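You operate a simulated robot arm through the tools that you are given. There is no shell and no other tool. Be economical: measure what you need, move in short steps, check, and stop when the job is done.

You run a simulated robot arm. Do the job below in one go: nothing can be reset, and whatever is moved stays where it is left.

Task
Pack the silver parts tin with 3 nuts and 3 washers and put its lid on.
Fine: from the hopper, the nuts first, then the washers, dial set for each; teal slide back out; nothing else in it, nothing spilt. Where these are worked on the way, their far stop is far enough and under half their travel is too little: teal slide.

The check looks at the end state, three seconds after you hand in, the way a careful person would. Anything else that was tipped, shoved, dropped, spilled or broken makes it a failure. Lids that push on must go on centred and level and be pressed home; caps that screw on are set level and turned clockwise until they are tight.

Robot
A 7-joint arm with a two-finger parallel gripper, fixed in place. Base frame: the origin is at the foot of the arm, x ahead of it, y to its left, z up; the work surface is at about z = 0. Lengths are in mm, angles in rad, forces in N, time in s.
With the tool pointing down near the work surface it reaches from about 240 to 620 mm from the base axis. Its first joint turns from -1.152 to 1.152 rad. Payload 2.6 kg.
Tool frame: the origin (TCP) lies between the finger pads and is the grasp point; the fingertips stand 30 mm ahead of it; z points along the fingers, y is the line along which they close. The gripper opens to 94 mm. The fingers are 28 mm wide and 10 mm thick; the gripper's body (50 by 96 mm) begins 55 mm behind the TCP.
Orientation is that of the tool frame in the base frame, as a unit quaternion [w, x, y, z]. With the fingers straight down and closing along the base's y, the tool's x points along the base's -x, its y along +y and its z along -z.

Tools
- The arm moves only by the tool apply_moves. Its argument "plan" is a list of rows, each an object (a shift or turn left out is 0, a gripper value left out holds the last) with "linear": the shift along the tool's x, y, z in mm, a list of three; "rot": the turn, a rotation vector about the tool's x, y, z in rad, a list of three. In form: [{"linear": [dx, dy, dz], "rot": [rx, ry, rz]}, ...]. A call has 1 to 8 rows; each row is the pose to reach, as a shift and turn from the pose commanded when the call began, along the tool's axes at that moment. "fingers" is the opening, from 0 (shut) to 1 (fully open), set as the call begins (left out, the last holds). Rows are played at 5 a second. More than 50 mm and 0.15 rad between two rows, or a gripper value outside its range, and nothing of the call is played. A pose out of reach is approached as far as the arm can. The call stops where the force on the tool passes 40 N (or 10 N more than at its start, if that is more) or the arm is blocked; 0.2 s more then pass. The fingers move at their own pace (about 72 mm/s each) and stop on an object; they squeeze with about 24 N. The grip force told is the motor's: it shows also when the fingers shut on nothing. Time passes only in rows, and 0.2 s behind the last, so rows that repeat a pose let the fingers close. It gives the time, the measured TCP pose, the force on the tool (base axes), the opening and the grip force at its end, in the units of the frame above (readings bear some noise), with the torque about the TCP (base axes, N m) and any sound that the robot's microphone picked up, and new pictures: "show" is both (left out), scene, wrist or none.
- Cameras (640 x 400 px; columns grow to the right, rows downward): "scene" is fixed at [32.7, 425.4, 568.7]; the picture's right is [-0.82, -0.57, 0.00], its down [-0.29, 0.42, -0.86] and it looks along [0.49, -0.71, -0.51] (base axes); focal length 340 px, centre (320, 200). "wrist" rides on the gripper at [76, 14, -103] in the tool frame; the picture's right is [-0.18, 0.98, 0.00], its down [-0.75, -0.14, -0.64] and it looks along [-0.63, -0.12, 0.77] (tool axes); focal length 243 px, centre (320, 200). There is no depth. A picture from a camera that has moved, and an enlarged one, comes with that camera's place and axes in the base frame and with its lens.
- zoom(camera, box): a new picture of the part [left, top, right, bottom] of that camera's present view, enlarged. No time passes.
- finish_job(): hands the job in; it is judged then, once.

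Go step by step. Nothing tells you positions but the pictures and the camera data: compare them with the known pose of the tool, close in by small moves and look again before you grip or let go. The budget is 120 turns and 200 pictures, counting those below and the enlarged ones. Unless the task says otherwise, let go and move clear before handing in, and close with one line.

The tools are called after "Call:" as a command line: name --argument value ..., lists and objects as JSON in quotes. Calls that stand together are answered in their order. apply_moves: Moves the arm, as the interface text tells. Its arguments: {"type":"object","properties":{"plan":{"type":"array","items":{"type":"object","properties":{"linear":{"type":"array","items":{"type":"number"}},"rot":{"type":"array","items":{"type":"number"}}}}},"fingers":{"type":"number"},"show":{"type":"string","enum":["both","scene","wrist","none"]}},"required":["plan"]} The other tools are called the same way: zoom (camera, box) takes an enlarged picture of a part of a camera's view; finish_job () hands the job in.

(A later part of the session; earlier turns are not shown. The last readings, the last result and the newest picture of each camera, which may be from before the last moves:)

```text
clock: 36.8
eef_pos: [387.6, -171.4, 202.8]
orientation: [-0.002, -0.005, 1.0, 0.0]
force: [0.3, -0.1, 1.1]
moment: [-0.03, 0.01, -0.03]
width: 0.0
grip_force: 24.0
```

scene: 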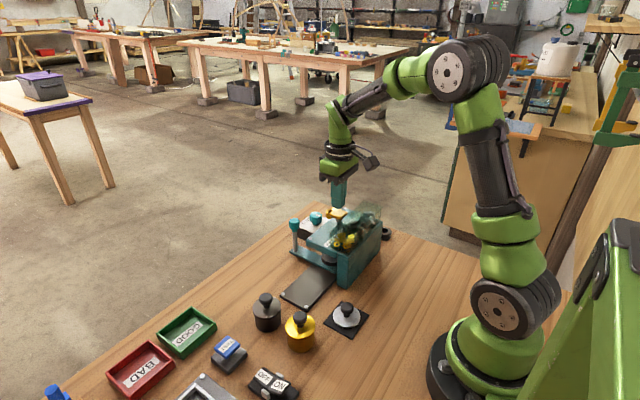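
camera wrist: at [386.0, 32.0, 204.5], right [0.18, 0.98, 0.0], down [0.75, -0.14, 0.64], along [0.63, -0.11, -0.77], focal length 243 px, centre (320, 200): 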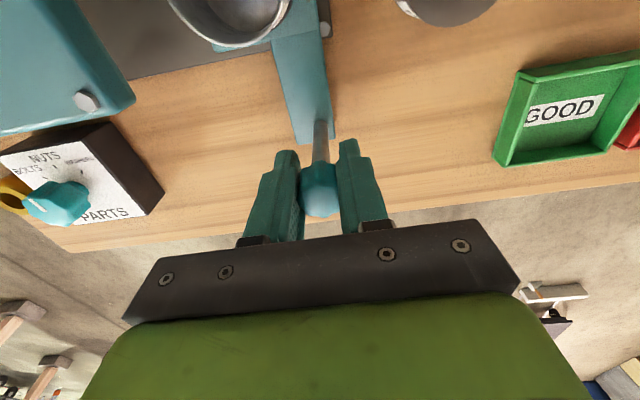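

Three clicks so far. I'll pull the slide out to count the nuts before changing the dial.

Call:
apply_moves --plan '[{"linear": [-35, 35, 0]}, {"linear": [-70, 70, 0]}, {"linear": [-75, 76, 0]}, {"linear": [-75, 76, 40]}, {"linear": [-75, 76, 80]}, {"linear": [-75, 76, 102]}]' --fingers 0.6 --show "none"

Call:
apply_moves --plan '[{"linear": [0, 0, 0]}, {"linear": [0, 0, 0]}, {"linear": [0, 0, 0]}]' --fingers 0 --show "wrist"

```text
clock: 38.2
eef_pos: [462.1, -93.8, 101.2]
orientation: [-0.002, -0.005, 1.0, 0.0]
force: [0.2, 0.4, 0.0]
moment: [0.03, 0.0, -0.05]
width: 56.8
grip_force: 0.0
```

```text
clock: 39.0
eef_pos: [462.6, -93.8, 100.9]
orientation: [-0.003, -0.005, 1.0, 0.0]
force: [0.0, -1.4, -4.2]
moment: [-0.02, -0.57, -0.05]
width: 24.3
grip_force: 44.8
camera wrist: at [387.0, -80.1, 203.7], right [0.17, 0.98, 0.0], down [0.76, -0.13, 0.64], along [0.63, -0.11, -0.77], focal length 243 px, centre (320, 200)
```

wrist: 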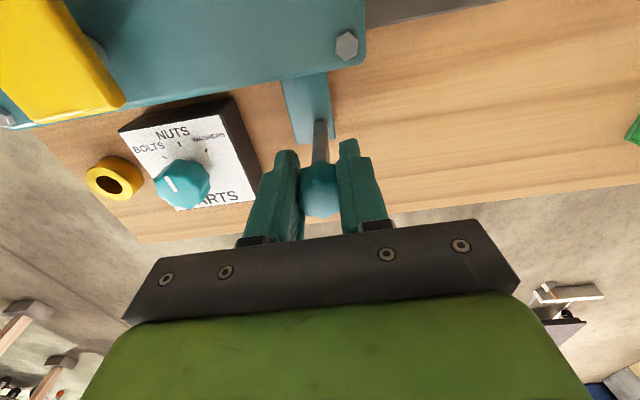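

Call:
apply_moves --plan '[{"linear": [0, 8, 0]}, {"linear": [0, 16, 0]}, {"linear": [0, 24, 0]}, {"linear": [0, 32, 0]}, {"linear": [0, 40, 0]}, {"linear": [0, 48, 0]}, {"linear": [0, 56, 0]}, {"linear": [0, 64, 0]}]' --show "none"

Call:
apply_moves --plan '[{"linear": [0, 8, 0]}, {"linear": [0, 16, 0]}, {"linear": [0, 24, 0]}, {"linear": [0, 32, 0]}, {"linear": [0, 40, 0]}, {"linear": [0, 48, 0]}]' --show "scene"

Call:
zoom --camera "scene" --box '[280, 250, 325, 290]'

```text
clock: 40.8
eef_pos: [461.5, -30.4, 101.4]
orientation: [-0.002, -0.006, 1.0, -0.001]
force: [11.7, 0.1, -11.8]
moment: [-0.01, -0.58, -0.01]
width: 24.4
grip_force: 44.7
```

```text
clock: 42.2
eef_pos: [461.9, 19.2, 99.9]
orientation: [0.0, -0.008, 1.0, 0.0]
force: [22.6, 1.1, -17.6]
moment: [-0.03, -0.68, 0.06]
width: 24.4
grip_force: 44.6
```

scene: 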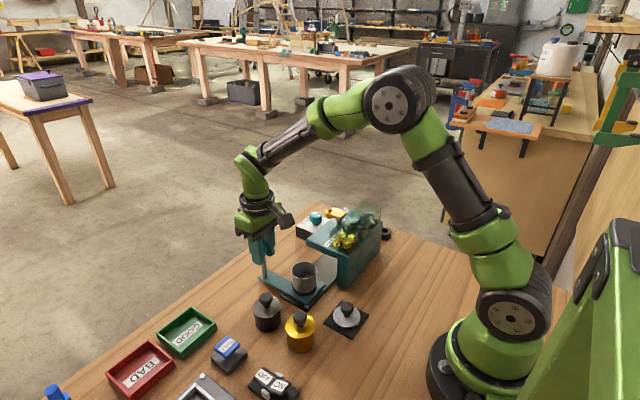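

```text
10.00 times, centred on (302, 270) of scene
camera zoom: at [32.8, 425.4, 568.7], right [-0.82, -0.57, 0.0], down [-0.29, 0.42, -0.86], along [0.49, -0.71, -0.51], focal length 3401 px, centre (495, -500)
```

zoom: 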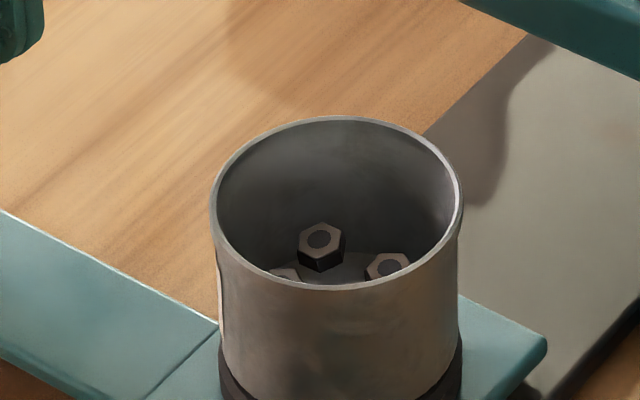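

Exactly three nuts are visible. Pushing the slide back in to the far stop, then setting the dial to WASHERS.

Call:
apply_moves --plan '[{"linear": [0, -10, 0]}, {"linear": [0, -20, 0]}, {"linear": [0, -30, 0]}, {"linear": [0, -40, 0]}, {"linear": [0, -50, 0]}, {"linear": [0, -60, 0]}]' --show "none"

Call:
apply_moves --plan '[{"linear": [0, -10, 0]}, {"linear": [0, -20, 0]}, {"linear": [0, -30, 0]}, {"linear": [0, -40, 0]}, {"linear": [0, -48, 0]}, {"linear": [0, -54, 0]}, {"linear": [0, -58, 0]}, {"linear": [0, -62, 0]}]' --show "none"

Call:
apply_moves --plan '[{"linear": [0, 0, 0]}, {"linear": [0, 0, 0]}, {"linear": [0, 0, -30]}, {"linear": [0, 0, -70]}, {"linear": [0, 0, -100]}]' --fingers 0.6 --show "scene"

```text
clock: 43.6
eef_pos: [462.1, -42.1, 100.9]
orientation: [-0.003, -0.006, 1.0, -0.001]
force: [0.4, 0.9, -1.5]
moment: [-0.09, -1.17, 0.11]
width: 24.3
grip_force: 45.4
```

```text
clock: 45.4
eef_pos: [462.0, -95.3, 100.5]
orientation: [-0.005, -0.006, 1.0, 0.006]
force: [-3.9, 1.0, 2.2]
moment: [0.05, -0.32, 0.05]
width: 24.6
grip_force: 44.8
stopped in row 8: the force on the tool passed its limit at 42 N (the readings are from after the stop); the commanded pose is now the measured one
```

```text
clock: 46.6
eef_pos: [462.5, -97.2, 201.1]
orientation: [-0.004, -0.007, 1.0, 0.007]
force: [0.5, 1.2, 0.4]
moment: [0.03, -0.01, 0.0]
width: 56.4
grip_force: 0.0
```

scene: 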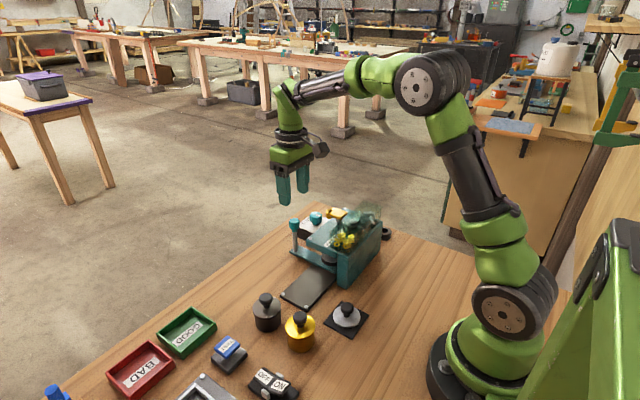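

Straightening the tool and moving above the dial.

Call:
apply_moves --plan '[{"linear": [-5, -45, 0], "rot": [0.014, -0.008, 0.014]}, {"linear": [-11, -90, 0], "rot": [0.014, -0.008, 0.014]}, {"linear": [-11, -103, 0], "rot": [0.014, -0.008, 0.014]}, {"linear": [-11, -103, 40], "rot": [0.014, -0.008, 0.014]}, {"linear": [-11, -103, 80], "rot": [0.014, -0.008, 0.014]}]' --show "wrist"

```text
clock: 47.8
eef_pos: [475.6, -199.1, 120.6]
orientation: [-0.001, 0.0, 1.0, -0.001]
force: [-0.3, 0.7, -0.9]
moment: [0.01, 0.0, 0.0]
width: 56.2
grip_force: 0.2
camera wrist: at [399.3, -184.4, 222.8], right [0.18, 0.98, 0.0], down [0.75, -0.14, 0.64], along [0.63, -0.12, -0.77], focal length 243 px, centre (320, 200)
```

wrist: 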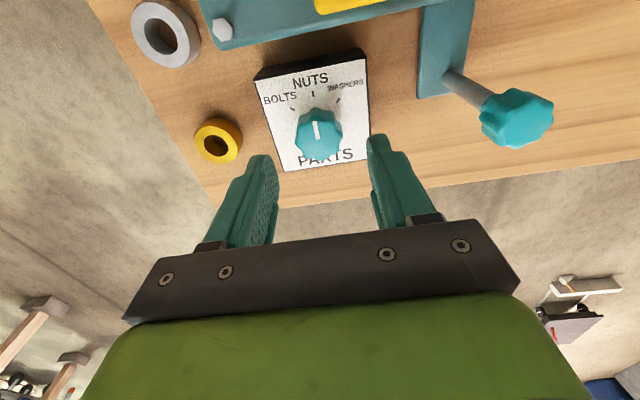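

Dial at NUTS, as set. Descending, gripping and turning 45° clockwise to WASHERS.

Call:
apply_moves --plan '[{"linear": [1.5, -1, 20]}, {"linear": [1.5, -1, 39]}]' --show "none"

Call:
apply_moves --plan '[{"linear": [0, 0, 0]}, {"linear": [0, 0, 0]}, {"linear": [0, 0, 0]}]' --fingers 0 --show "none"

Call:
apply_moves --plan '[{"rot": [0, 0, 0.14]}, {"rot": [0, 0, 0.28]}, {"rot": [0, 0, 0.42]}, {"rot": [0, 0, 0.56]}, {"rot": [0, 0, 0.69]}, {"rot": [0, 0, 0.785]}, {"rot": [0, 0, 0.785]}]' --show "wrist"

Call:
zoom --camera "wrist" --box '[240, 70, 400, 220]'

```text
clock: 48.4
eef_pos: [474.3, -200.5, 81.6]
orientation: [0.0, 0.0, 1.0, 0.0]
force: [0.1, 0.1, -0.3]
moment: [-0.02, 0.0, 0.01]
width: 56.5
grip_force: 0.1
```

```text
clock: 49.2
eef_pos: [475.2, -198.6, 80.5]
orientation: [0.0, 0.0, 1.0, 0.0]
force: [1.9, -2.9, -3.2]
moment: [-0.03, -0.37, 0.02]
width: 32.1
grip_force: 45.4
```

```text
clock: 50.8
eef_pos: [474.5, -199.9, 80.6]
orientation: [0.001, 0.383, 0.924, -0.001]
force: [13.0, -3.1, 2.0]
moment: [0.25, -0.27, 0.0]
width: 32.1
grip_force: 44.8
camera wrist: at [430.7, -135.1, 183.4], right [0.83, 0.56, 0.0], down [0.43, -0.63, 0.64], along [0.36, -0.53, -0.77], focal length 243 px, centre (320, 200)
```

wrist: 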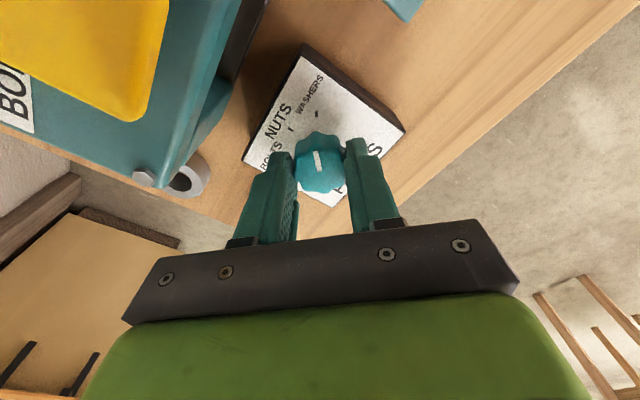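

```text
2.67 times, centred on (320, 145) of wrist
camera zoom: at [430.7, -135.1, 183.4], right [0.83, 0.56, 0.0], down [0.43, -0.63, 0.64], along [0.36, -0.53, -0.77], focal length 647 px, centre (320, 347)
```

zoom: 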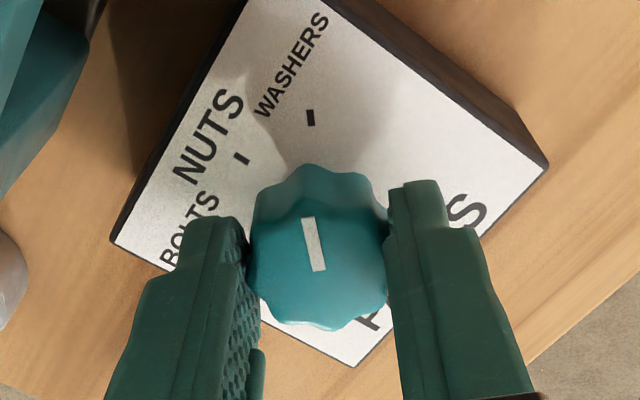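

The pointer is on WASHERS. Releasing, rising, straightening, and moving above the paddle.

Call:
apply_moves --plan '[{"linear": [0, 0, 0]}, {"linear": [0, 0, 0]}, {"linear": [0, 0, -40]}, {"linear": [0, 0, -80]}, {"linear": [0, 0, -125]}]' --fingers 0.6 --show "none"

Call:
apply_moves --plan '[{"rot": [0, 0, -0.14]}, {"rot": [0, 0, -0.28]}, {"rot": [0, 0, -0.42]}, {"rot": [0, 0, -0.56]}, {"rot": [0, 0, -0.69]}, {"rot": [0, 0, -0.785]}]' --fingers 0 --show "none"

Call:
apply_moves --plan '[{"linear": [43, 14, 0]}, {"linear": [86, 29, 0]}, {"linear": [86, 29, 20]}, {"linear": [86, 29, 40]}]' --show "both"

Call:
zoom --camera "scene" --box '[290, 170, 400, 260]'

```text
clock: 52.0
eef_pos: [473.9, -198.9, 207.8]
orientation: [0.0, 0.382, 0.924, -0.001]
force: [0.3, 0.1, 0.1]
moment: [-0.03, 0.01, 0.0]
width: 56.4
grip_force: 0.1
```

```text
clock: 53.4
eef_pos: [473.4, -199.0, 204.6]
orientation: [0.001, -0.001, 1.0, 0.0]
force: [-0.6, 0.1, 0.2]
moment: [-0.01, -0.02, 0.01]
width: 0.0
grip_force: 24.3
```

```text
clock: 54.4
eef_pos: [387.8, -170.2, 164.8]
orientation: [-0.001, 0.0, 1.0, 0.0]
force: [-0.1, -0.3, 0.1]
moment: [0.04, 0.03, 0.0]
width: 0.0
grip_force: 24.2
camera wrist: at [311.4, -156.0, 267.8], right [0.18, 0.98, 0.0], down [0.75, -0.14, 0.64], along [0.63, -0.12, -0.77], focal length 243 px, centre (320, 200)
```

scene: 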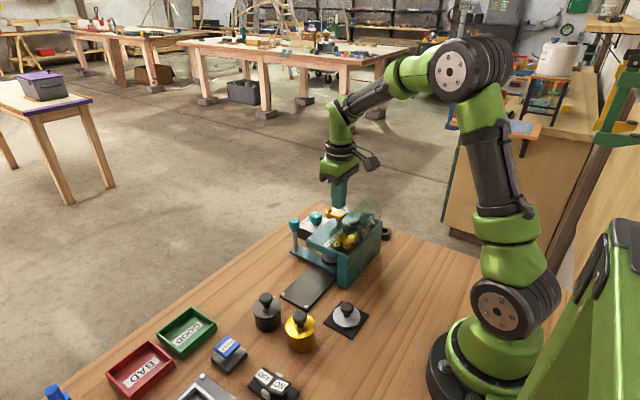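
wrist: 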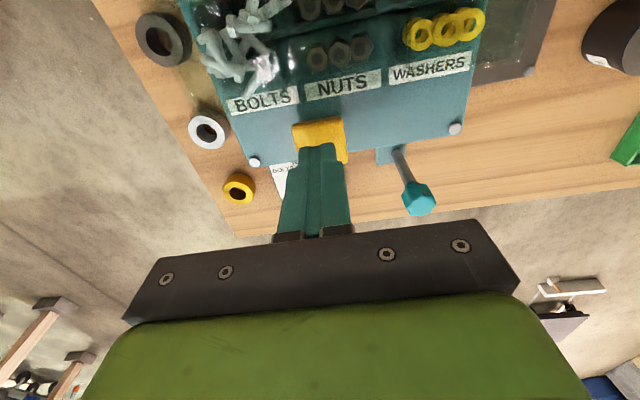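

```text
4.44 times, centred on (345, 215) of scene
camera zoom: at [32.6, 425.4, 568.7], right [-0.82, -0.57, 0.0], down [-0.29, 0.42, -0.86], along [0.49, -0.71, -0.51], focal length 1511 px, centre (209, 133)
```

zoom: 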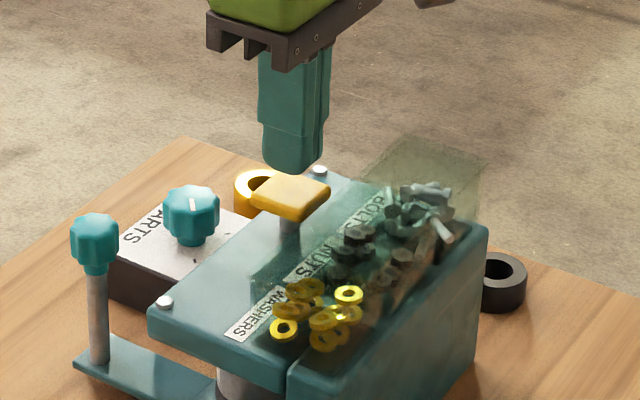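

In place, dial on WASHERS and slide in. Pressing the first time for a washer.

Call:
apply_moves --plan '[{"linear": [0, 0, 8]}, {"linear": [0, 0, 12]}, {"linear": [0, 0, 16]}, {"linear": [0, 0, 19]}, {"linear": [0, 0, 22]}]' --show "none"

Call:
apply_moves --plan '[{"linear": [0, 0, -10]}, {"linear": [0, 0, -22]}, {"linear": [0, 0, -22]}, {"linear": [0, 0, -22]}]' --show "none"

```text
clock: 55.6
eef_pos: [388.2, -170.6, 143.4]
orientation: [0.001, -0.001, 1.0, 0.0]
force: [1.3, -0.6, 2.5]
moment: [-0.04, -0.06, 0.0]
width: 0.0
grip_force: 24.0
heard: click
```

```text
clock: 56.6
eef_pos: [388.0, -170.6, 165.8]
orientation: [0.0, 0.001, 1.0, 0.0]
force: [0.4, 0.2, -0.6]
moment: [0.02, 0.0, 0.02]
width: 0.3
grip_force: 24.2
```

One click. Pressing two more times.

Call:
apply_moves --plan '[{"linear": [0, 0, 8]}, {"linear": [0, 0, 12]}, {"linear": [0, 0, 16]}, {"linear": [0, 0, 19]}, {"linear": [0, 0, 22]}]' --show "none"

Call:
apply_moves --plan '[{"linear": [0, 0, -10]}, {"linear": [0, 0, -22]}, {"linear": [0, 0, -22]}, {"linear": [0, 0, -22]}]' --show "none"

Call:
apply_moves --plan '[{"linear": [0, 0, 8]}, {"linear": [0, 0, 12]}, {"linear": [0, 0, 16]}, {"linear": [0, 0, 19]}, {"linear": [0, 0, 22]}]' --show "none"

Call:
apply_moves --plan '[{"linear": [0, 0, -10]}, {"linear": [0, 0, -22]}, {"linear": [0, 0, -22]}, {"linear": [0, 0, -60]}]' --show "none"

```text
clock: 57.8
eef_pos: [388.0, -170.9, 144.8]
orientation: [-0.001, 0.0, 1.0, 0.0]
force: [-0.4, -0.4, 2.1]
moment: [-0.01, 0.06, -0.01]
width: 0.0
grip_force: 24.4
heard: click
```

```text
clock: 58.8
eef_pos: [386.4, -171.2, 165.7]
orientation: [0.0, 0.0, 1.0, 0.0]
force: [0.2, 0.3, -0.3]
moment: [0.02, -0.01, -0.02]
width: 0.1
grip_force: 24.0
```

```text
clock: 60.0
eef_pos: [387.4, -170.9, 144.1]
orientation: [0.0, 0.001, 1.0, 0.0]
force: [-0.3, -0.7, 1.8]
moment: [-0.05, 0.0, -0.01]
width: 0.0
grip_force: 24.5
heard: click
```

```text
clock: 61.0
eef_pos: [387.6, -170.2, 204.7]
orientation: [0.0, 0.0, 1.0, 0.0]
force: [-0.9, -1.1, 0.6]
moment: [-0.01, 0.02, 0.03]
width: 0.2
grip_force: 23.9
```

Three clicks for washers. Now gripping the handle and pulling the slide out fully.

Call:
apply_moves --plan '[{"linear": [-35, 35, 0]}, {"linear": [-70, 70, 0]}, {"linear": [-75, 75, 0]}, {"linear": [-75, 75, 40]}, {"linear": [-75, 75, 80]}, {"linear": [-75, 75, 104]}]' --fingers 0.6 --show "none"

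Call:
apply_moves --plan '[{"linear": [0, 0, 0]}, {"linear": [0, 0, 0]}, {"linear": [0, 0, 0]}]' --fingers 0 --show "none"

Call:
apply_moves --plan '[{"linear": [0, 8, 0]}, {"linear": [0, 16, 0]}, {"linear": [0, 24, 0]}, {"linear": [0, 32, 0]}, {"linear": [0, 40, 0]}, {"linear": [0, 48, 0]}, {"linear": [0, 56, 0]}, {"linear": [0, 64, 0]}]' --show "none"

Call:
apply_moves --plan '[{"linear": [0, 8, 0]}, {"linear": [0, 16, 0]}, {"linear": [0, 24, 0]}, {"linear": [0, 32, 0]}, {"linear": [0, 40, 0]}, {"linear": [0, 47, 0]}, {"linear": [0, 52, 0]}, {"linear": [0, 56, 0]}]' --show "scene"

Call:
zoom --camera "scene" --box '[280, 250, 325, 290]'

```text
clock: 62.4
eef_pos: [463.7, -96.4, 99.8]
orientation: [0.0, 0.0, 1.0, 0.001]
force: [0.1, 0.0, 0.6]
moment: [0.02, -0.01, 0.0]
width: 56.3
grip_force: 0.0
```

```text
clock: 63.2
eef_pos: [463.7, -96.1, 98.9]
orientation: [-0.002, -0.001, 1.0, 0.001]
force: [1.0, 6.2, -3.5]
moment: [0.03, -0.4, -0.08]
width: 24.5
grip_force: 44.7
```

```text
clock: 65.0
eef_pos: [462.3, -30.9, 98.2]
orientation: [0.001, -0.001, 1.0, -0.001]
force: [19.6, -0.7, -16.9]
moment: [-0.01, -0.14, 0.06]
width: 24.6
grip_force: 45.5
```

```text
clock: 66.8
eef_pos: [462.8, 19.6, 99.5]
orientation: [0.0, 0.002, 1.0, -0.004]
force: [8.8, -19.2, -5.6]
moment: [0.04, -0.66, 0.18]
width: 24.8
grip_force: 45.1
```

scene: 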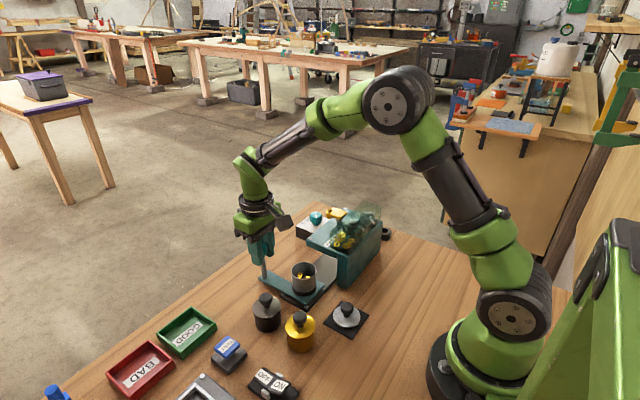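

```text
10.00 times, centred on (302, 270) of scene
camera zoom: at [32.7, 425.4, 568.7], right [-0.82, -0.57, 0.0], down [-0.29, 0.42, -0.86], along [0.49, -0.71, -0.51], focal length 3401 px, centre (495, -500)
```

zoom: 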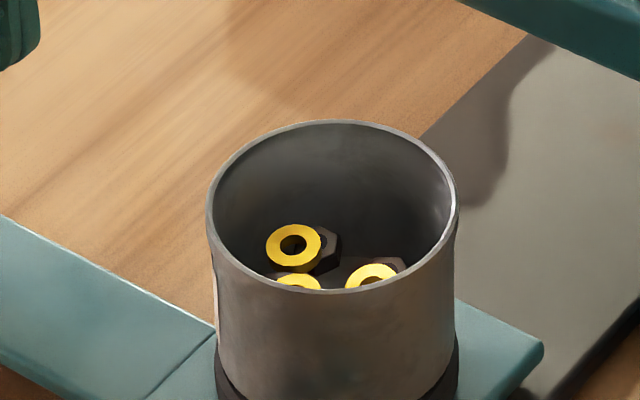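

Tin holds three nuts and three washers; slide is at its outer stop. Releasing the handle and moving to look at the silver lid around (262, -3).

Call:
apply_moves --plan '[{"linear": [0, -1, 0]}, {"linear": [0, -1, 0]}, {"linear": [0, -1, 0]}, {"linear": [0, -1, -40]}, {"linear": [0, -1, -80]}, {"linear": [0, -1, -120]}]' --fingers 0.6 --show "none"

Call:
apply_moves --plan '[{"linear": [45, -4, 0]}, {"linear": [90, -8, 0]}, {"linear": [135, -12, 0]}, {"linear": [170, -18, 0]}, {"linear": [190, -22, 0]}]' --show "both"

```text
clock: 68.2
eef_pos: [463.5, 23.9, 220.5]
orientation: [0.0, 0.0, 1.0, 0.0]
force: [-0.1, 0.6, 0.2]
moment: [-0.04, -0.02, 0.0]
width: 56.6
grip_force: 0.0
```

```text
clock: 69.4
eef_pos: [273.0, 1.7, 218.8]
orientation: [-0.001, 0.0, 1.0, -0.001]
force: [0.4, -0.2, -0.4]
moment: [0.01, -0.01, -0.03]
width: 56.3
grip_force: 0.0
camera wrist: at [195.9, 16.7, 321.7], right [0.18, 0.98, 0.0], down [0.75, -0.14, 0.64], along [0.63, -0.12, -0.77], focal length 243 px, centre (320, 200)
```

scene: 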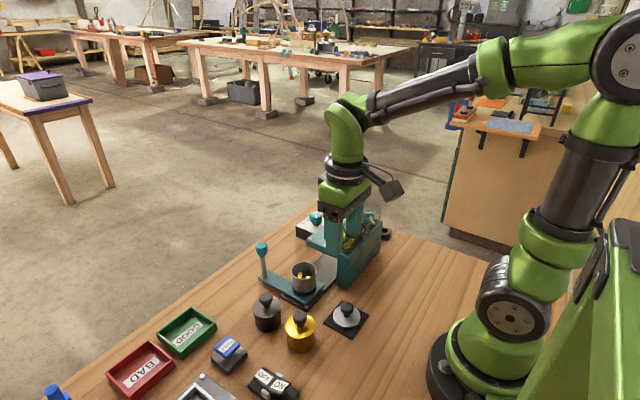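
wrist: 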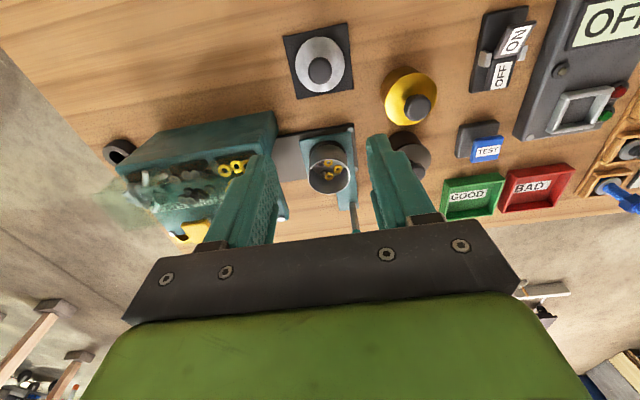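

The lid knob is at about (255, 5, 38). I'll zoom to see details, then approach.

Call:
zoom --camera "wrist" --box '[270, 10, 380, 110]'

Call:
apply_moves --plan '[{"linear": [18, 3, 20]}, {"linear": [18, 3, 60]}, {"linear": [18, 3, 100]}]' --show "both"

Call:
zoom --camera "scene" --box '[300, 270, 400, 350]'

```text
4.00 times, centred on (325, 60) of wrist
camera zoom: at [195.9, 16.7, 321.7], right [0.18, 0.98, 0.0], down [0.75, -0.14, 0.64], along [0.63, -0.12, -0.77], focal length 970 px, centre (300, 760)
```

zoom: 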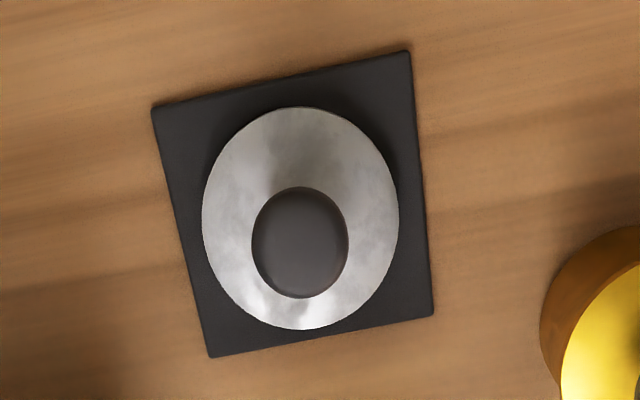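

```text
clock: 70.2
eef_pos: [254.1, 4.3, 118.5]
orientation: [0.0, 0.0, 1.0, 0.0]
force: [-0.1, 0.2, -0.9]
moment: [-0.02, -0.02, -0.02]
width: 56.3
grip_force: 0.1
camera wrist: at [177.7, 18.8, 221.3], right [0.18, 0.98, 0.0], down [0.75, -0.14, 0.64], along [0.63, -0.12, -0.77], focal length 243 px, centre (320, 200)
```

scene: 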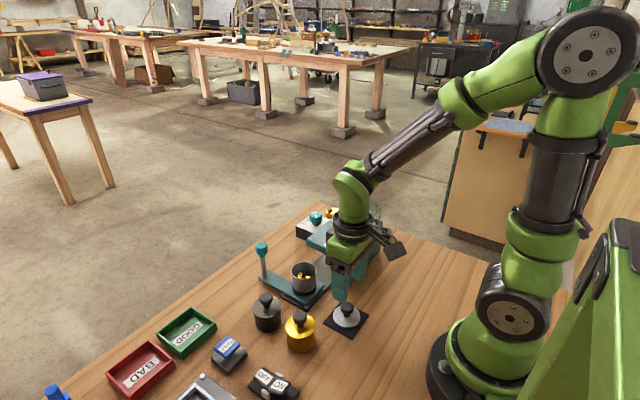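
wrist: 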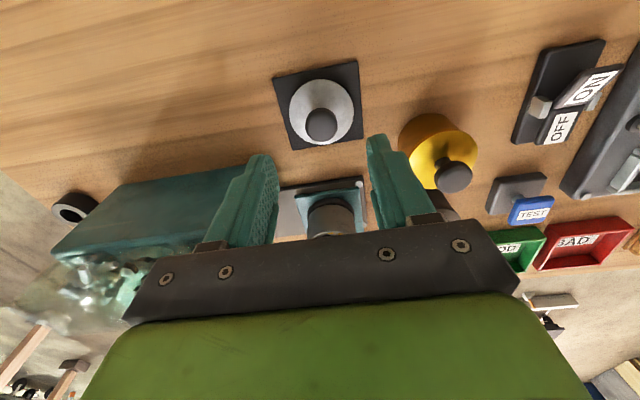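

```text
5.00 times, centred on (350, 310) of scene
camera zoom: at [32.6, 425.4, 568.7], right [-0.82, -0.57, 0.0], down [-0.29, 0.42, -0.86], along [0.49, -0.71, -0.51], focal length 1700 px, centre (170, -350)
```

zoom: 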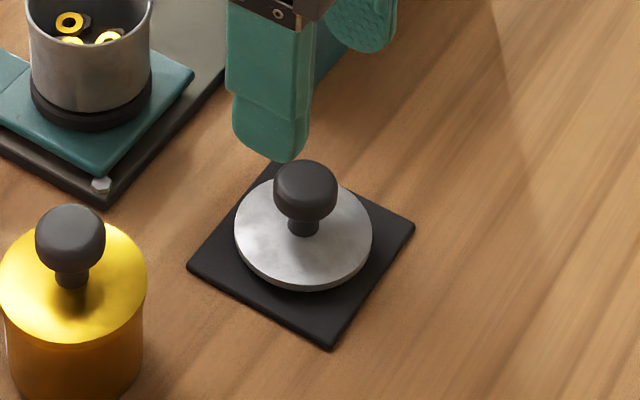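

Lid centre is about (254.5, 5). Before gripping I want an accurate tin centre, so I'll take two views of the rim.

Call:
apply_moves --plan '[{"linear": [0, 0, -45]}, {"linear": [0, 0, -90]}, {"linear": [0, 0, -130]}]' --fingers 1 --show "wrist"

Call:
zoom --camera "wrist" --box '[280, 100, 380, 200]'

Call:
apply_moves --plan '[{"linear": [-45, 0, 0]}, {"linear": [-90, 0, 0]}, {"linear": [-110, 0, 0]}, {"linear": [-110, 0, 0]}]' --show "wrist"

Call:
zoom --camera "wrist" --box '[260, 30, 360, 130]'

```text
clock: 71.0
eef_pos: [255.0, 5.1, 247.7]
orientation: [-0.001, 0.0, 1.0, 0.0]
force: [0.3, 0.2, 0.2]
moment: [0.0, -0.03, 0.02]
width: 94.2
grip_force: 0.0
camera wrist: at [177.6, 19.9, 351.2], right [0.18, 0.98, 0.0], down [0.75, -0.14, 0.64], along [0.63, -0.12, -0.77], focal length 243 px, centre (320, 200)
```

wrist: 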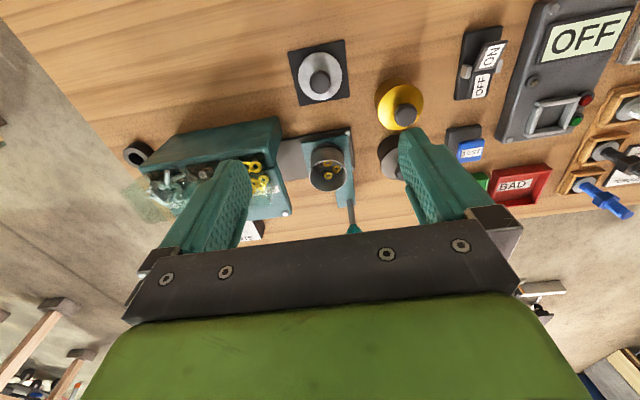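

```text
4.00 times, centred on (330, 150) of wrist
camera zoom: at [177.6, 19.9, 351.2], right [0.18, 0.98, 0.0], down [0.75, -0.14, 0.64], along [0.63, -0.12, -0.77], focal length 970 px, centre (280, 400)
```

zoom: 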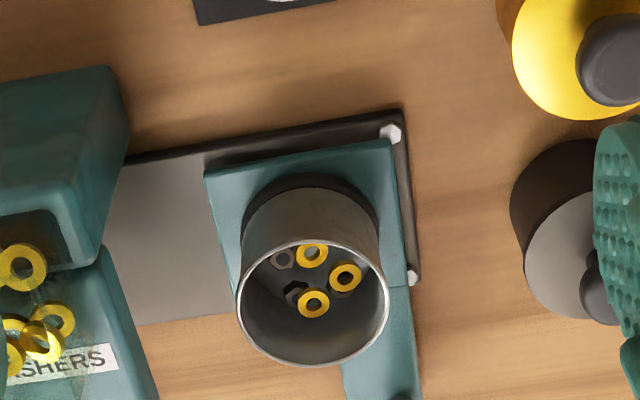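

```text
clock: 72.0
eef_pos: [365.8, 4.4, 249.5]
orientation: [0.0, 0.0, 1.0, -0.001]
force: [-0.2, 0.1, 0.9]
moment: [-0.02, 0.02, 0.0]
width: 94.1
grip_force: 0.1
camera wrist: at [288.6, 19.6, 351.6], right [0.18, 0.98, 0.0], down [0.75, -0.14, 0.64], along [0.63, -0.12, -0.77], focal length 243 px, centre (320, 200)
```

wrist: 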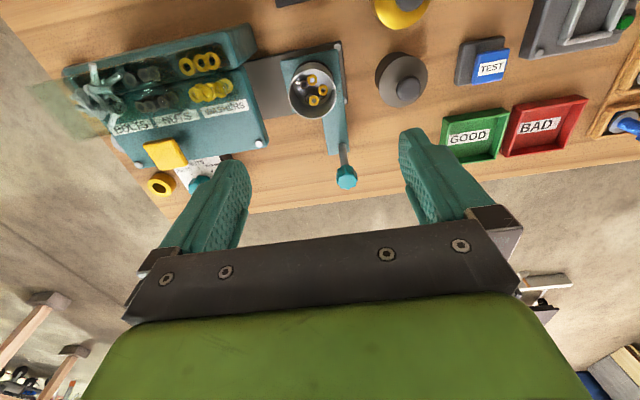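

```text
4.00 times, centred on (310, 80) of wrist
camera zoom: at [288.6, 19.6, 351.6], right [0.18, 0.98, 0.0], down [0.75, -0.14, 0.64], along [0.63, -0.12, -0.77], focal length 970 px, centre (360, 680)
```

zoom: 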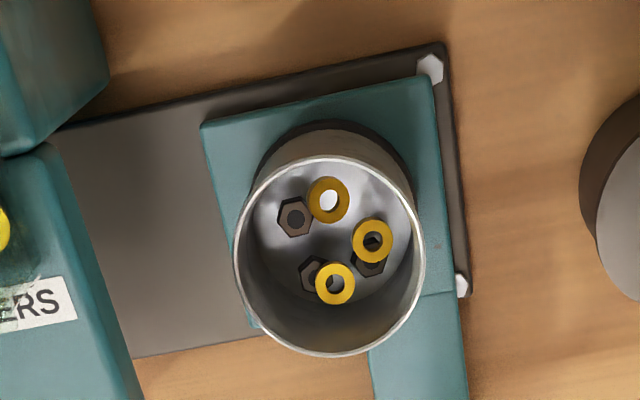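

Tin rim centre computes to about (367.5, -4, 69), lid centre (253.7, 5.2). Going back to grip the lid knob.

Call:
apply_moves --plan '[{"linear": [45, 0, 0]}, {"linear": [90, 0, 0]}, {"linear": [111.5, 1, 20]}, {"linear": [111.5, 1, 65]}, {"linear": [111.5, 1, 110]}, {"linear": [111.5, 1, 150]}, {"linear": [111.5, 1, 175]}]' --fingers 0.5 --show "both"

Call:
zoom --camera "scene" --box '[300, 270, 400, 350]'

```text
clock: 73.6
eef_pos: [253.0, 4.7, 73.5]
orientation: [0.0, -0.001, 1.0, 0.0]
force: [0.4, 0.6, -0.3]
moment: [0.0, 0.01, -0.02]
width: 46.9
grip_force: 0.0
camera wrist: at [177.5, 19.9, 176.2], right [0.18, 0.98, 0.0], down [0.75, -0.14, 0.64], along [0.63, -0.12, -0.77], focal length 243 px, centre (320, 200)
```

scene: 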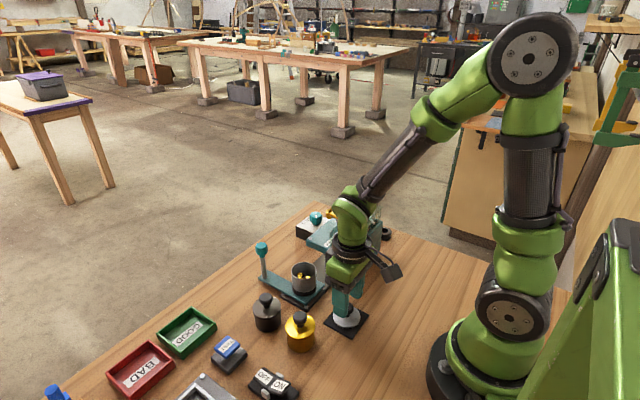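
wrist: 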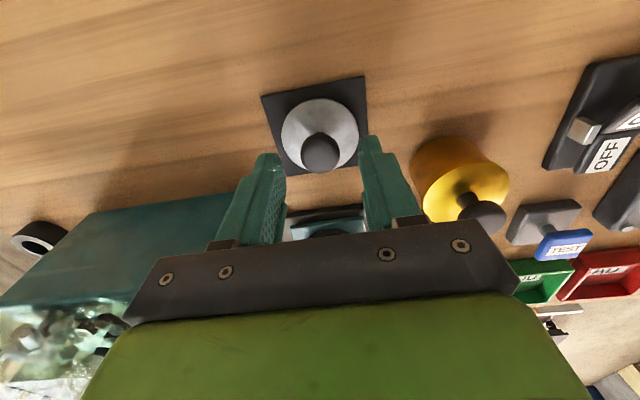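

```text
5.00 times, centred on (350, 310) of scene
camera zoom: at [32.6, 425.4, 568.7], right [-0.82, -0.57, 0.0], down [-0.29, 0.42, -0.86], along [0.49, -0.71, -0.51], focal length 1700 px, centre (170, -350)
```

zoom: 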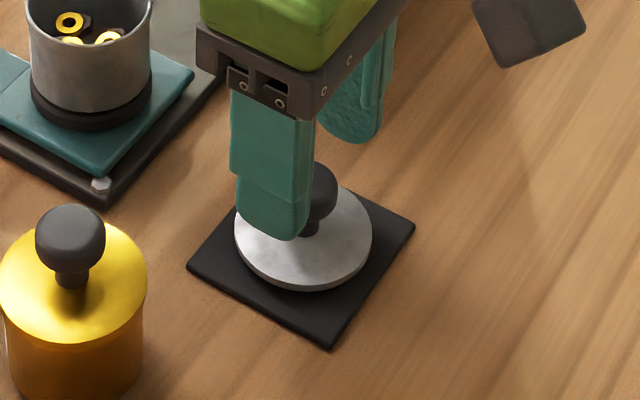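

Aligned. Lowering over the knob and closing.

Call:
apply_moves --plan '[{"linear": [0, 1, 12]}, {"linear": [0, 1, 22]}]' --show "none"

Call:
apply_moves --plan '[{"linear": [0, 0, 0]}, {"linear": [0, 0, 0]}, {"linear": [0, 0, 0]}]' --fingers 0 --show "both"

Call:
zoom --camera "scene" --box '[300, 270, 400, 350]'

```text
clock: 74.2
eef_pos: [254.3, 5.5, 52.0]
orientation: [-0.001, 0.0, 1.0, -0.001]
force: [-0.4, -0.3, 0.3]
moment: [-0.02, 0.02, 0.02]
width: 47.3
grip_force: 0.1
```

```text
clock: 75.0
eef_pos: [252.9, 6.1, 51.8]
orientation: [0.0, 0.0, 1.0, 0.0]
force: [0.1, 0.2, 0.1]
moment: [0.0, 0.02, -0.01]
width: 22.8
grip_force: 23.8
camera wrist: at [177.5, 20.7, 154.7], right [0.18, 0.98, 0.0], down [0.75, -0.14, 0.64], along [0.63, -0.12, -0.77], focal length 243 px, centre (320, 200)
```

scene: 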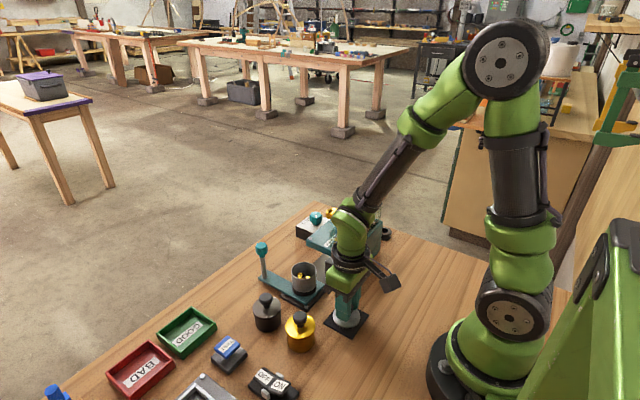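
wrist: 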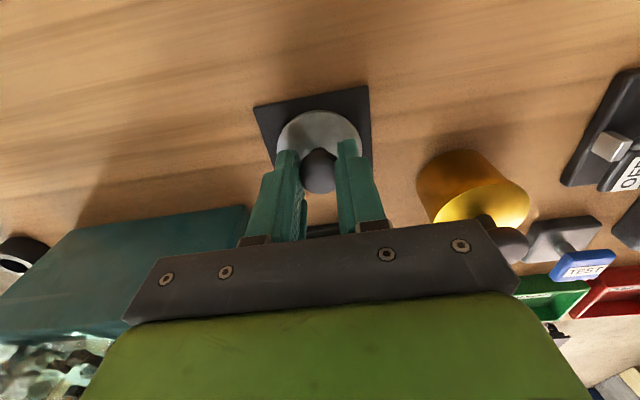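

```text
5.00 times, centred on (350, 310) of scene
camera zoom: at [32.7, 425.4, 568.7], right [-0.82, -0.57, 0.0], down [-0.29, 0.42, -0.86], along [0.49, -0.71, -0.51], focal length 1700 px, centre (170, -350)
```

zoom: 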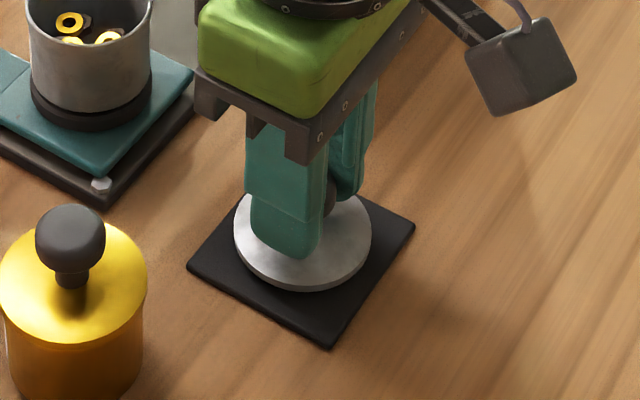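

Knob gripped at 22.8 mm. Lifting straight up.

Call:
apply_moves --plan '[{"linear": [0, 0, -15]}, {"linear": [0, 0, -40]}, {"linear": [0, 0, -75]}, {"linear": [0, 0, -110]}]' --show "both"

Call:
zoom --camera "scene" --box '[300, 220, 400, 300]'

Call:
zoom --camera "wrist" --box '[240, 80, 400, 220]'

```text
clock: 76.0
eef_pos: [252.6, 5.5, 161.1]
orientation: [-0.001, 0.0, 1.0, 0.0]
force: [0.1, -0.5, 0.3]
moment: [0.0, -0.02, -0.01]
width: 22.6
grip_force: 23.8
camera wrist: at [177.4, 20.7, 264.9], right [0.18, 0.98, 0.0], down [0.75, -0.14, 0.64], along [0.63, -0.12, -0.77], focal length 243 px, centre (320, 200)
```

scene: 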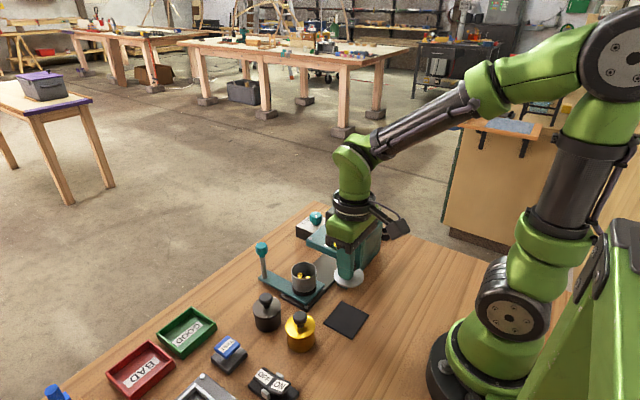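
wrist: 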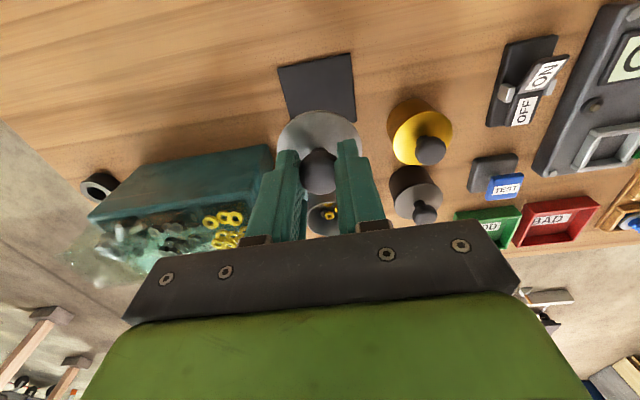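

```text
5.00 times, centred on (350, 260) of scene
camera zoom: at [32.7, 425.4, 568.7], right [-0.82, -0.57, 0.0], down [-0.29, 0.42, -0.86], along [0.49, -0.71, -0.51], focal length 1700 px, centre (170, -100)
```

zoom: 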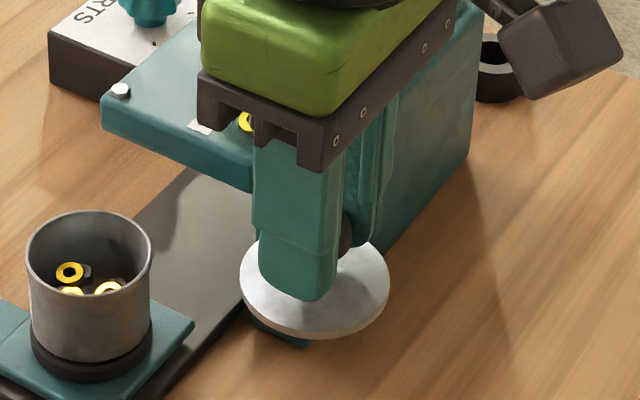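

```text
2.86 times, centred on (320, 150) of wrist
camera zoom: at [177.4, 20.7, 264.9], right [0.18, 0.98, 0.0], down [0.75, -0.14, 0.64], along [0.63, -0.12, -0.77], focal length 693 px, centre (320, 343)
```

zoom: 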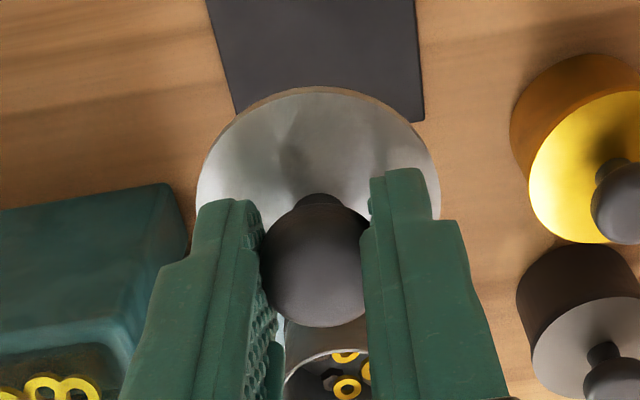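

Lid is held level. Moving above the tin at (368.5, -4), staying high.

Call:
apply_moves --plan '[{"linear": [-35, -3, 0]}, {"linear": [-70, -6, 0]}, {"linear": [-100, -8, 0]}, {"linear": [-115.5, -9.6, 0]}, {"linear": [-115.5, -9.6, 18]}, {"linear": [-115.5, -9.6, 18]}]' --show "both"

Call:
zoom --camera "scene" --box '[260, 220, 350, 310]'

Call:
zoom --camera "wrist" --box '[240, 80, 400, 220]'

```text
clock: 77.4
eef_pos: [367.8, -2.3, 143.7]
orientation: [-0.001, 0.0, 1.0, 0.0]
force: [0.2, 0.4, -0.6]
moment: [0.02, 0.0, 0.01]
width: 22.5
grip_force: 23.9
camera wrist: at [292.9, 11.4, 246.7], right [0.18, 0.98, 0.0], down [0.75, -0.14, 0.64], along [0.63, -0.12, -0.77], focal length 243 px, centre (320, 200)
```

scene: 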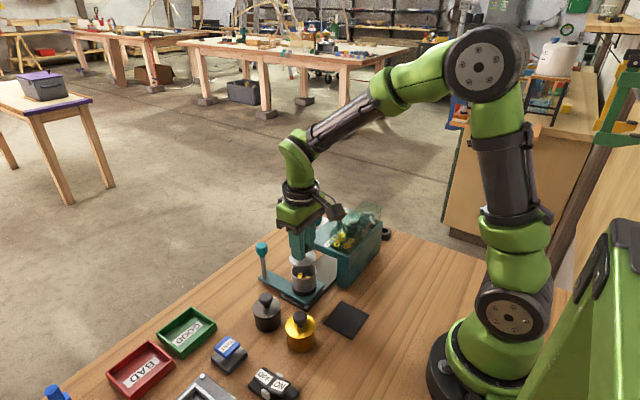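
wrist: 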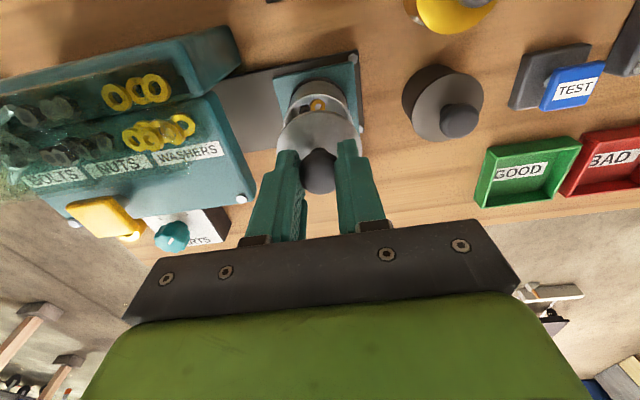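

```text
4.44 times, centred on (305, 265) of scene
camera zoom: at [32.7, 425.4, 568.7], right [-0.82, -0.57, 0.0], down [-0.29, 0.42, -0.86], along [0.49, -0.71, -0.51], focal length 1511 px, centre (387, -89)
```

zoom: 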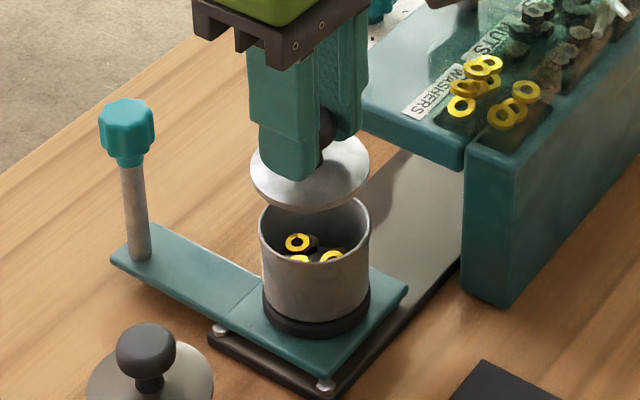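

```text
2.86 times, centred on (320, 150) of wrist
camera zoom: at [292.9, 11.4, 246.7], right [0.18, 0.98, 0.0], down [0.75, -0.14, 0.64], along [0.63, -0.12, -0.77], focal length 693 px, centre (320, 343)
```

zoom: 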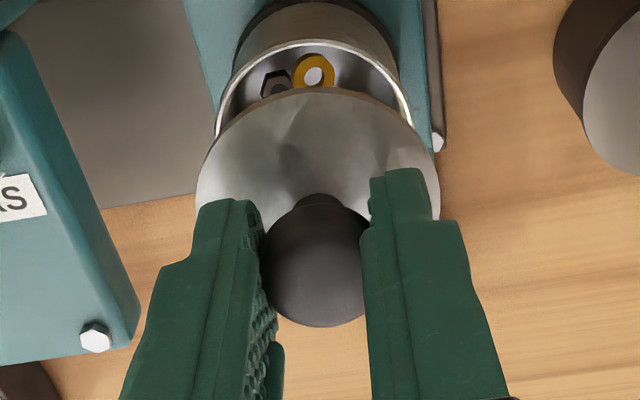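

The lid is about 1.5 mm off in +x and 1 mm in +y, and roughly 30 mm above the rim. I'll correct and lower 20 mm.

Call:
apply_moves --plan '[{"linear": [1.5, -1.1, 10]}, {"linear": [1.5, -1.1, 20]}, {"linear": [1.5, -1.1, 20]}]' --show "both"

Call:
zoom --camera "scene" --box '[280, 240, 330, 290]'

Call:
zoom --camera "wrist" --box '[260, 80, 380, 200]'

```text
clock: 78.2
eef_pos: [367.3, -4.6, 123.5]
orientation: [0.0, 0.0, 1.0, 0.0]
force: [1.4, -0.3, -0.1]
moment: [-0.03, 0.01, 0.01]
width: 22.7
grip_force: 24.8
camera wrist: at [290.9, 10.0, 226.6], right [0.18, 0.98, 0.0], down [0.75, -0.14, 0.64], along [0.63, -0.12, -0.77], focal length 243 px, centre (320, 200)
```

scene: 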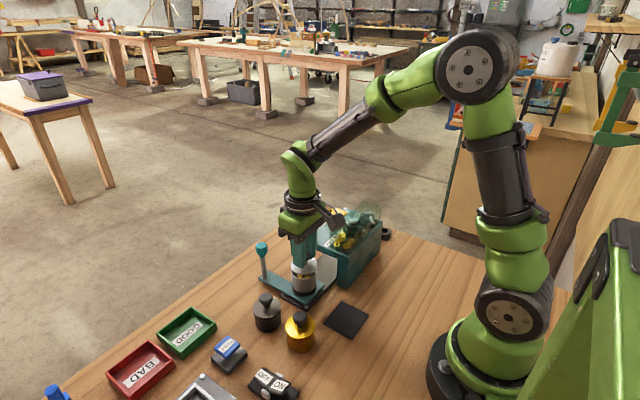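
wrist: 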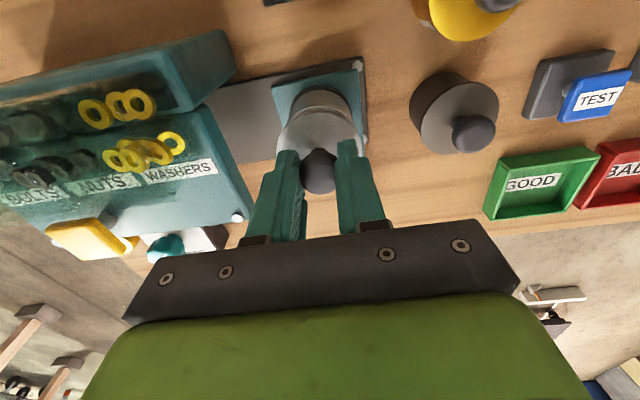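

```text
8.00 times, centred on (305, 265) of scene
camera zoom: at [32.7, 425.4, 568.7], right [-0.82, -0.57, 0.0], down [-0.29, 0.42, -0.86], along [0.49, -0.71, -0.51], focal length 2720 px, centre (440, -320)
```

zoom: 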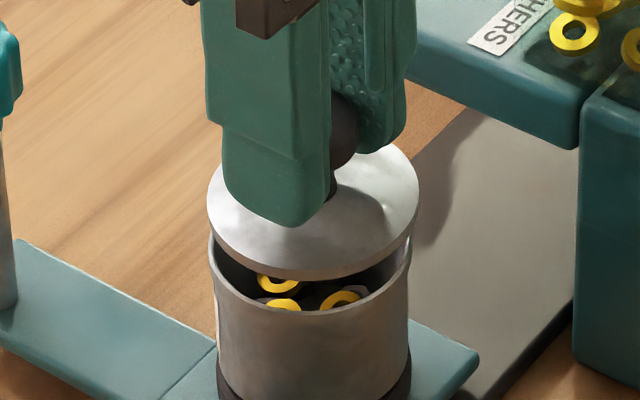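

```text
3.33 times, centred on (320, 140) of wrist
camera zoom: at [290.9, 10.0, 226.6], right [0.18, 0.98, 0.0], down [0.75, -0.14, 0.64], along [0.63, -0.12, -0.77], focal length 809 px, centre (320, 400)
```

zoom: 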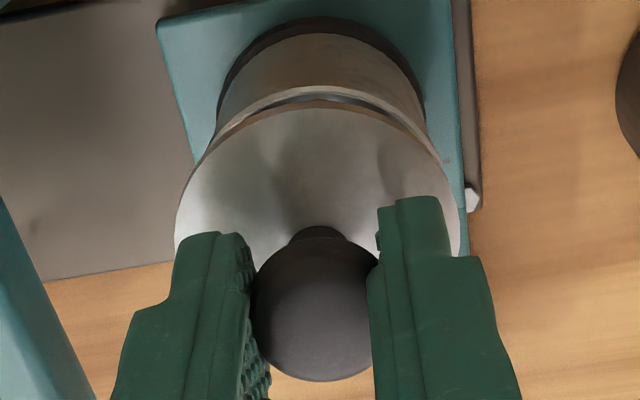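

Nearly centred; a small correction of (+0.8, +0.5) and then lower gently onto the rim.

Call:
apply_moves --plan '[{"linear": [-0.8, 0.5, 2]}, {"linear": [-0.8, 0.5, 4]}, {"linear": [-0.8, 0.5, 6]}, {"linear": [-0.8, 0.5, 6]}]' --show "scene"

Call:
zoom --camera "scene" --box '[280, 240, 330, 290]'

Call:
zoom --camera "wrist" --box '[260, 80, 380, 200]'

```text
clock: 79.2
eef_pos: [367.2, -3.3, 118.7]
orientation: [0.0, 0.0, 1.0, 0.0]
force: [-0.2, 0.9, 0.1]
moment: [0.0, -0.03, -0.01]
width: 22.6
grip_force: 24.2
```

scene: 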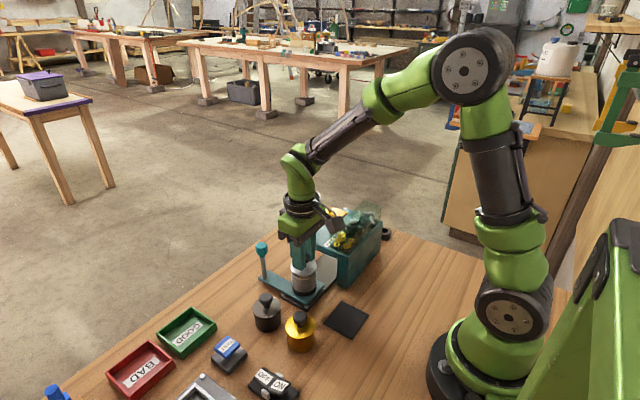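

```text
8.00 times, centred on (305, 265) of scene
camera zoom: at [32.7, 425.4, 568.7], right [-0.82, -0.57, 0.0], down [-0.29, 0.42, -0.86], along [0.49, -0.71, -0.51], focal length 2720 px, centre (440, -320)
```

zoom: 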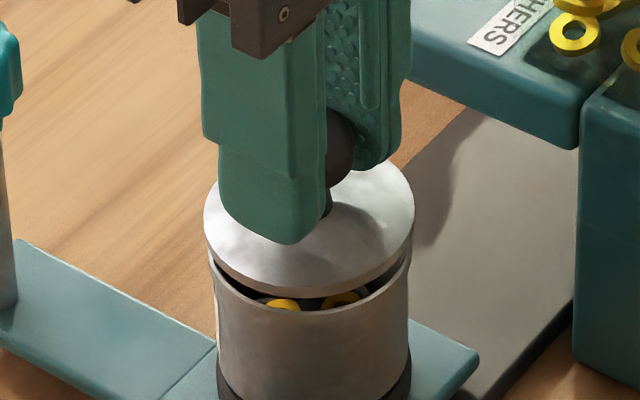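

```text
3.33 times, centred on (320, 140) of wrist
camera zoom: at [291.9, 10.8, 220.8], right [0.18, 0.98, 0.0], down [0.75, -0.14, 0.64], along [0.63, -0.12, -0.77], focal length 809 px, centre (320, 400)
```

zoom: 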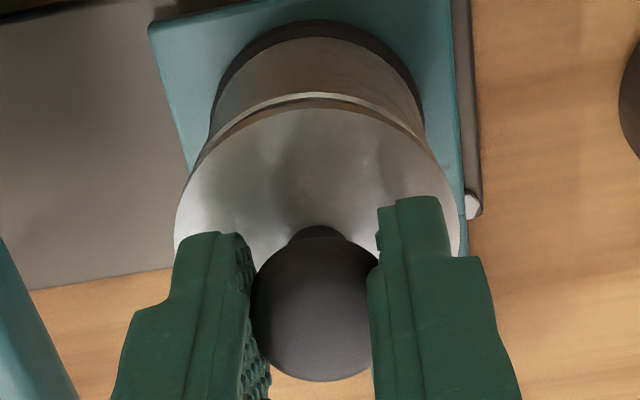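

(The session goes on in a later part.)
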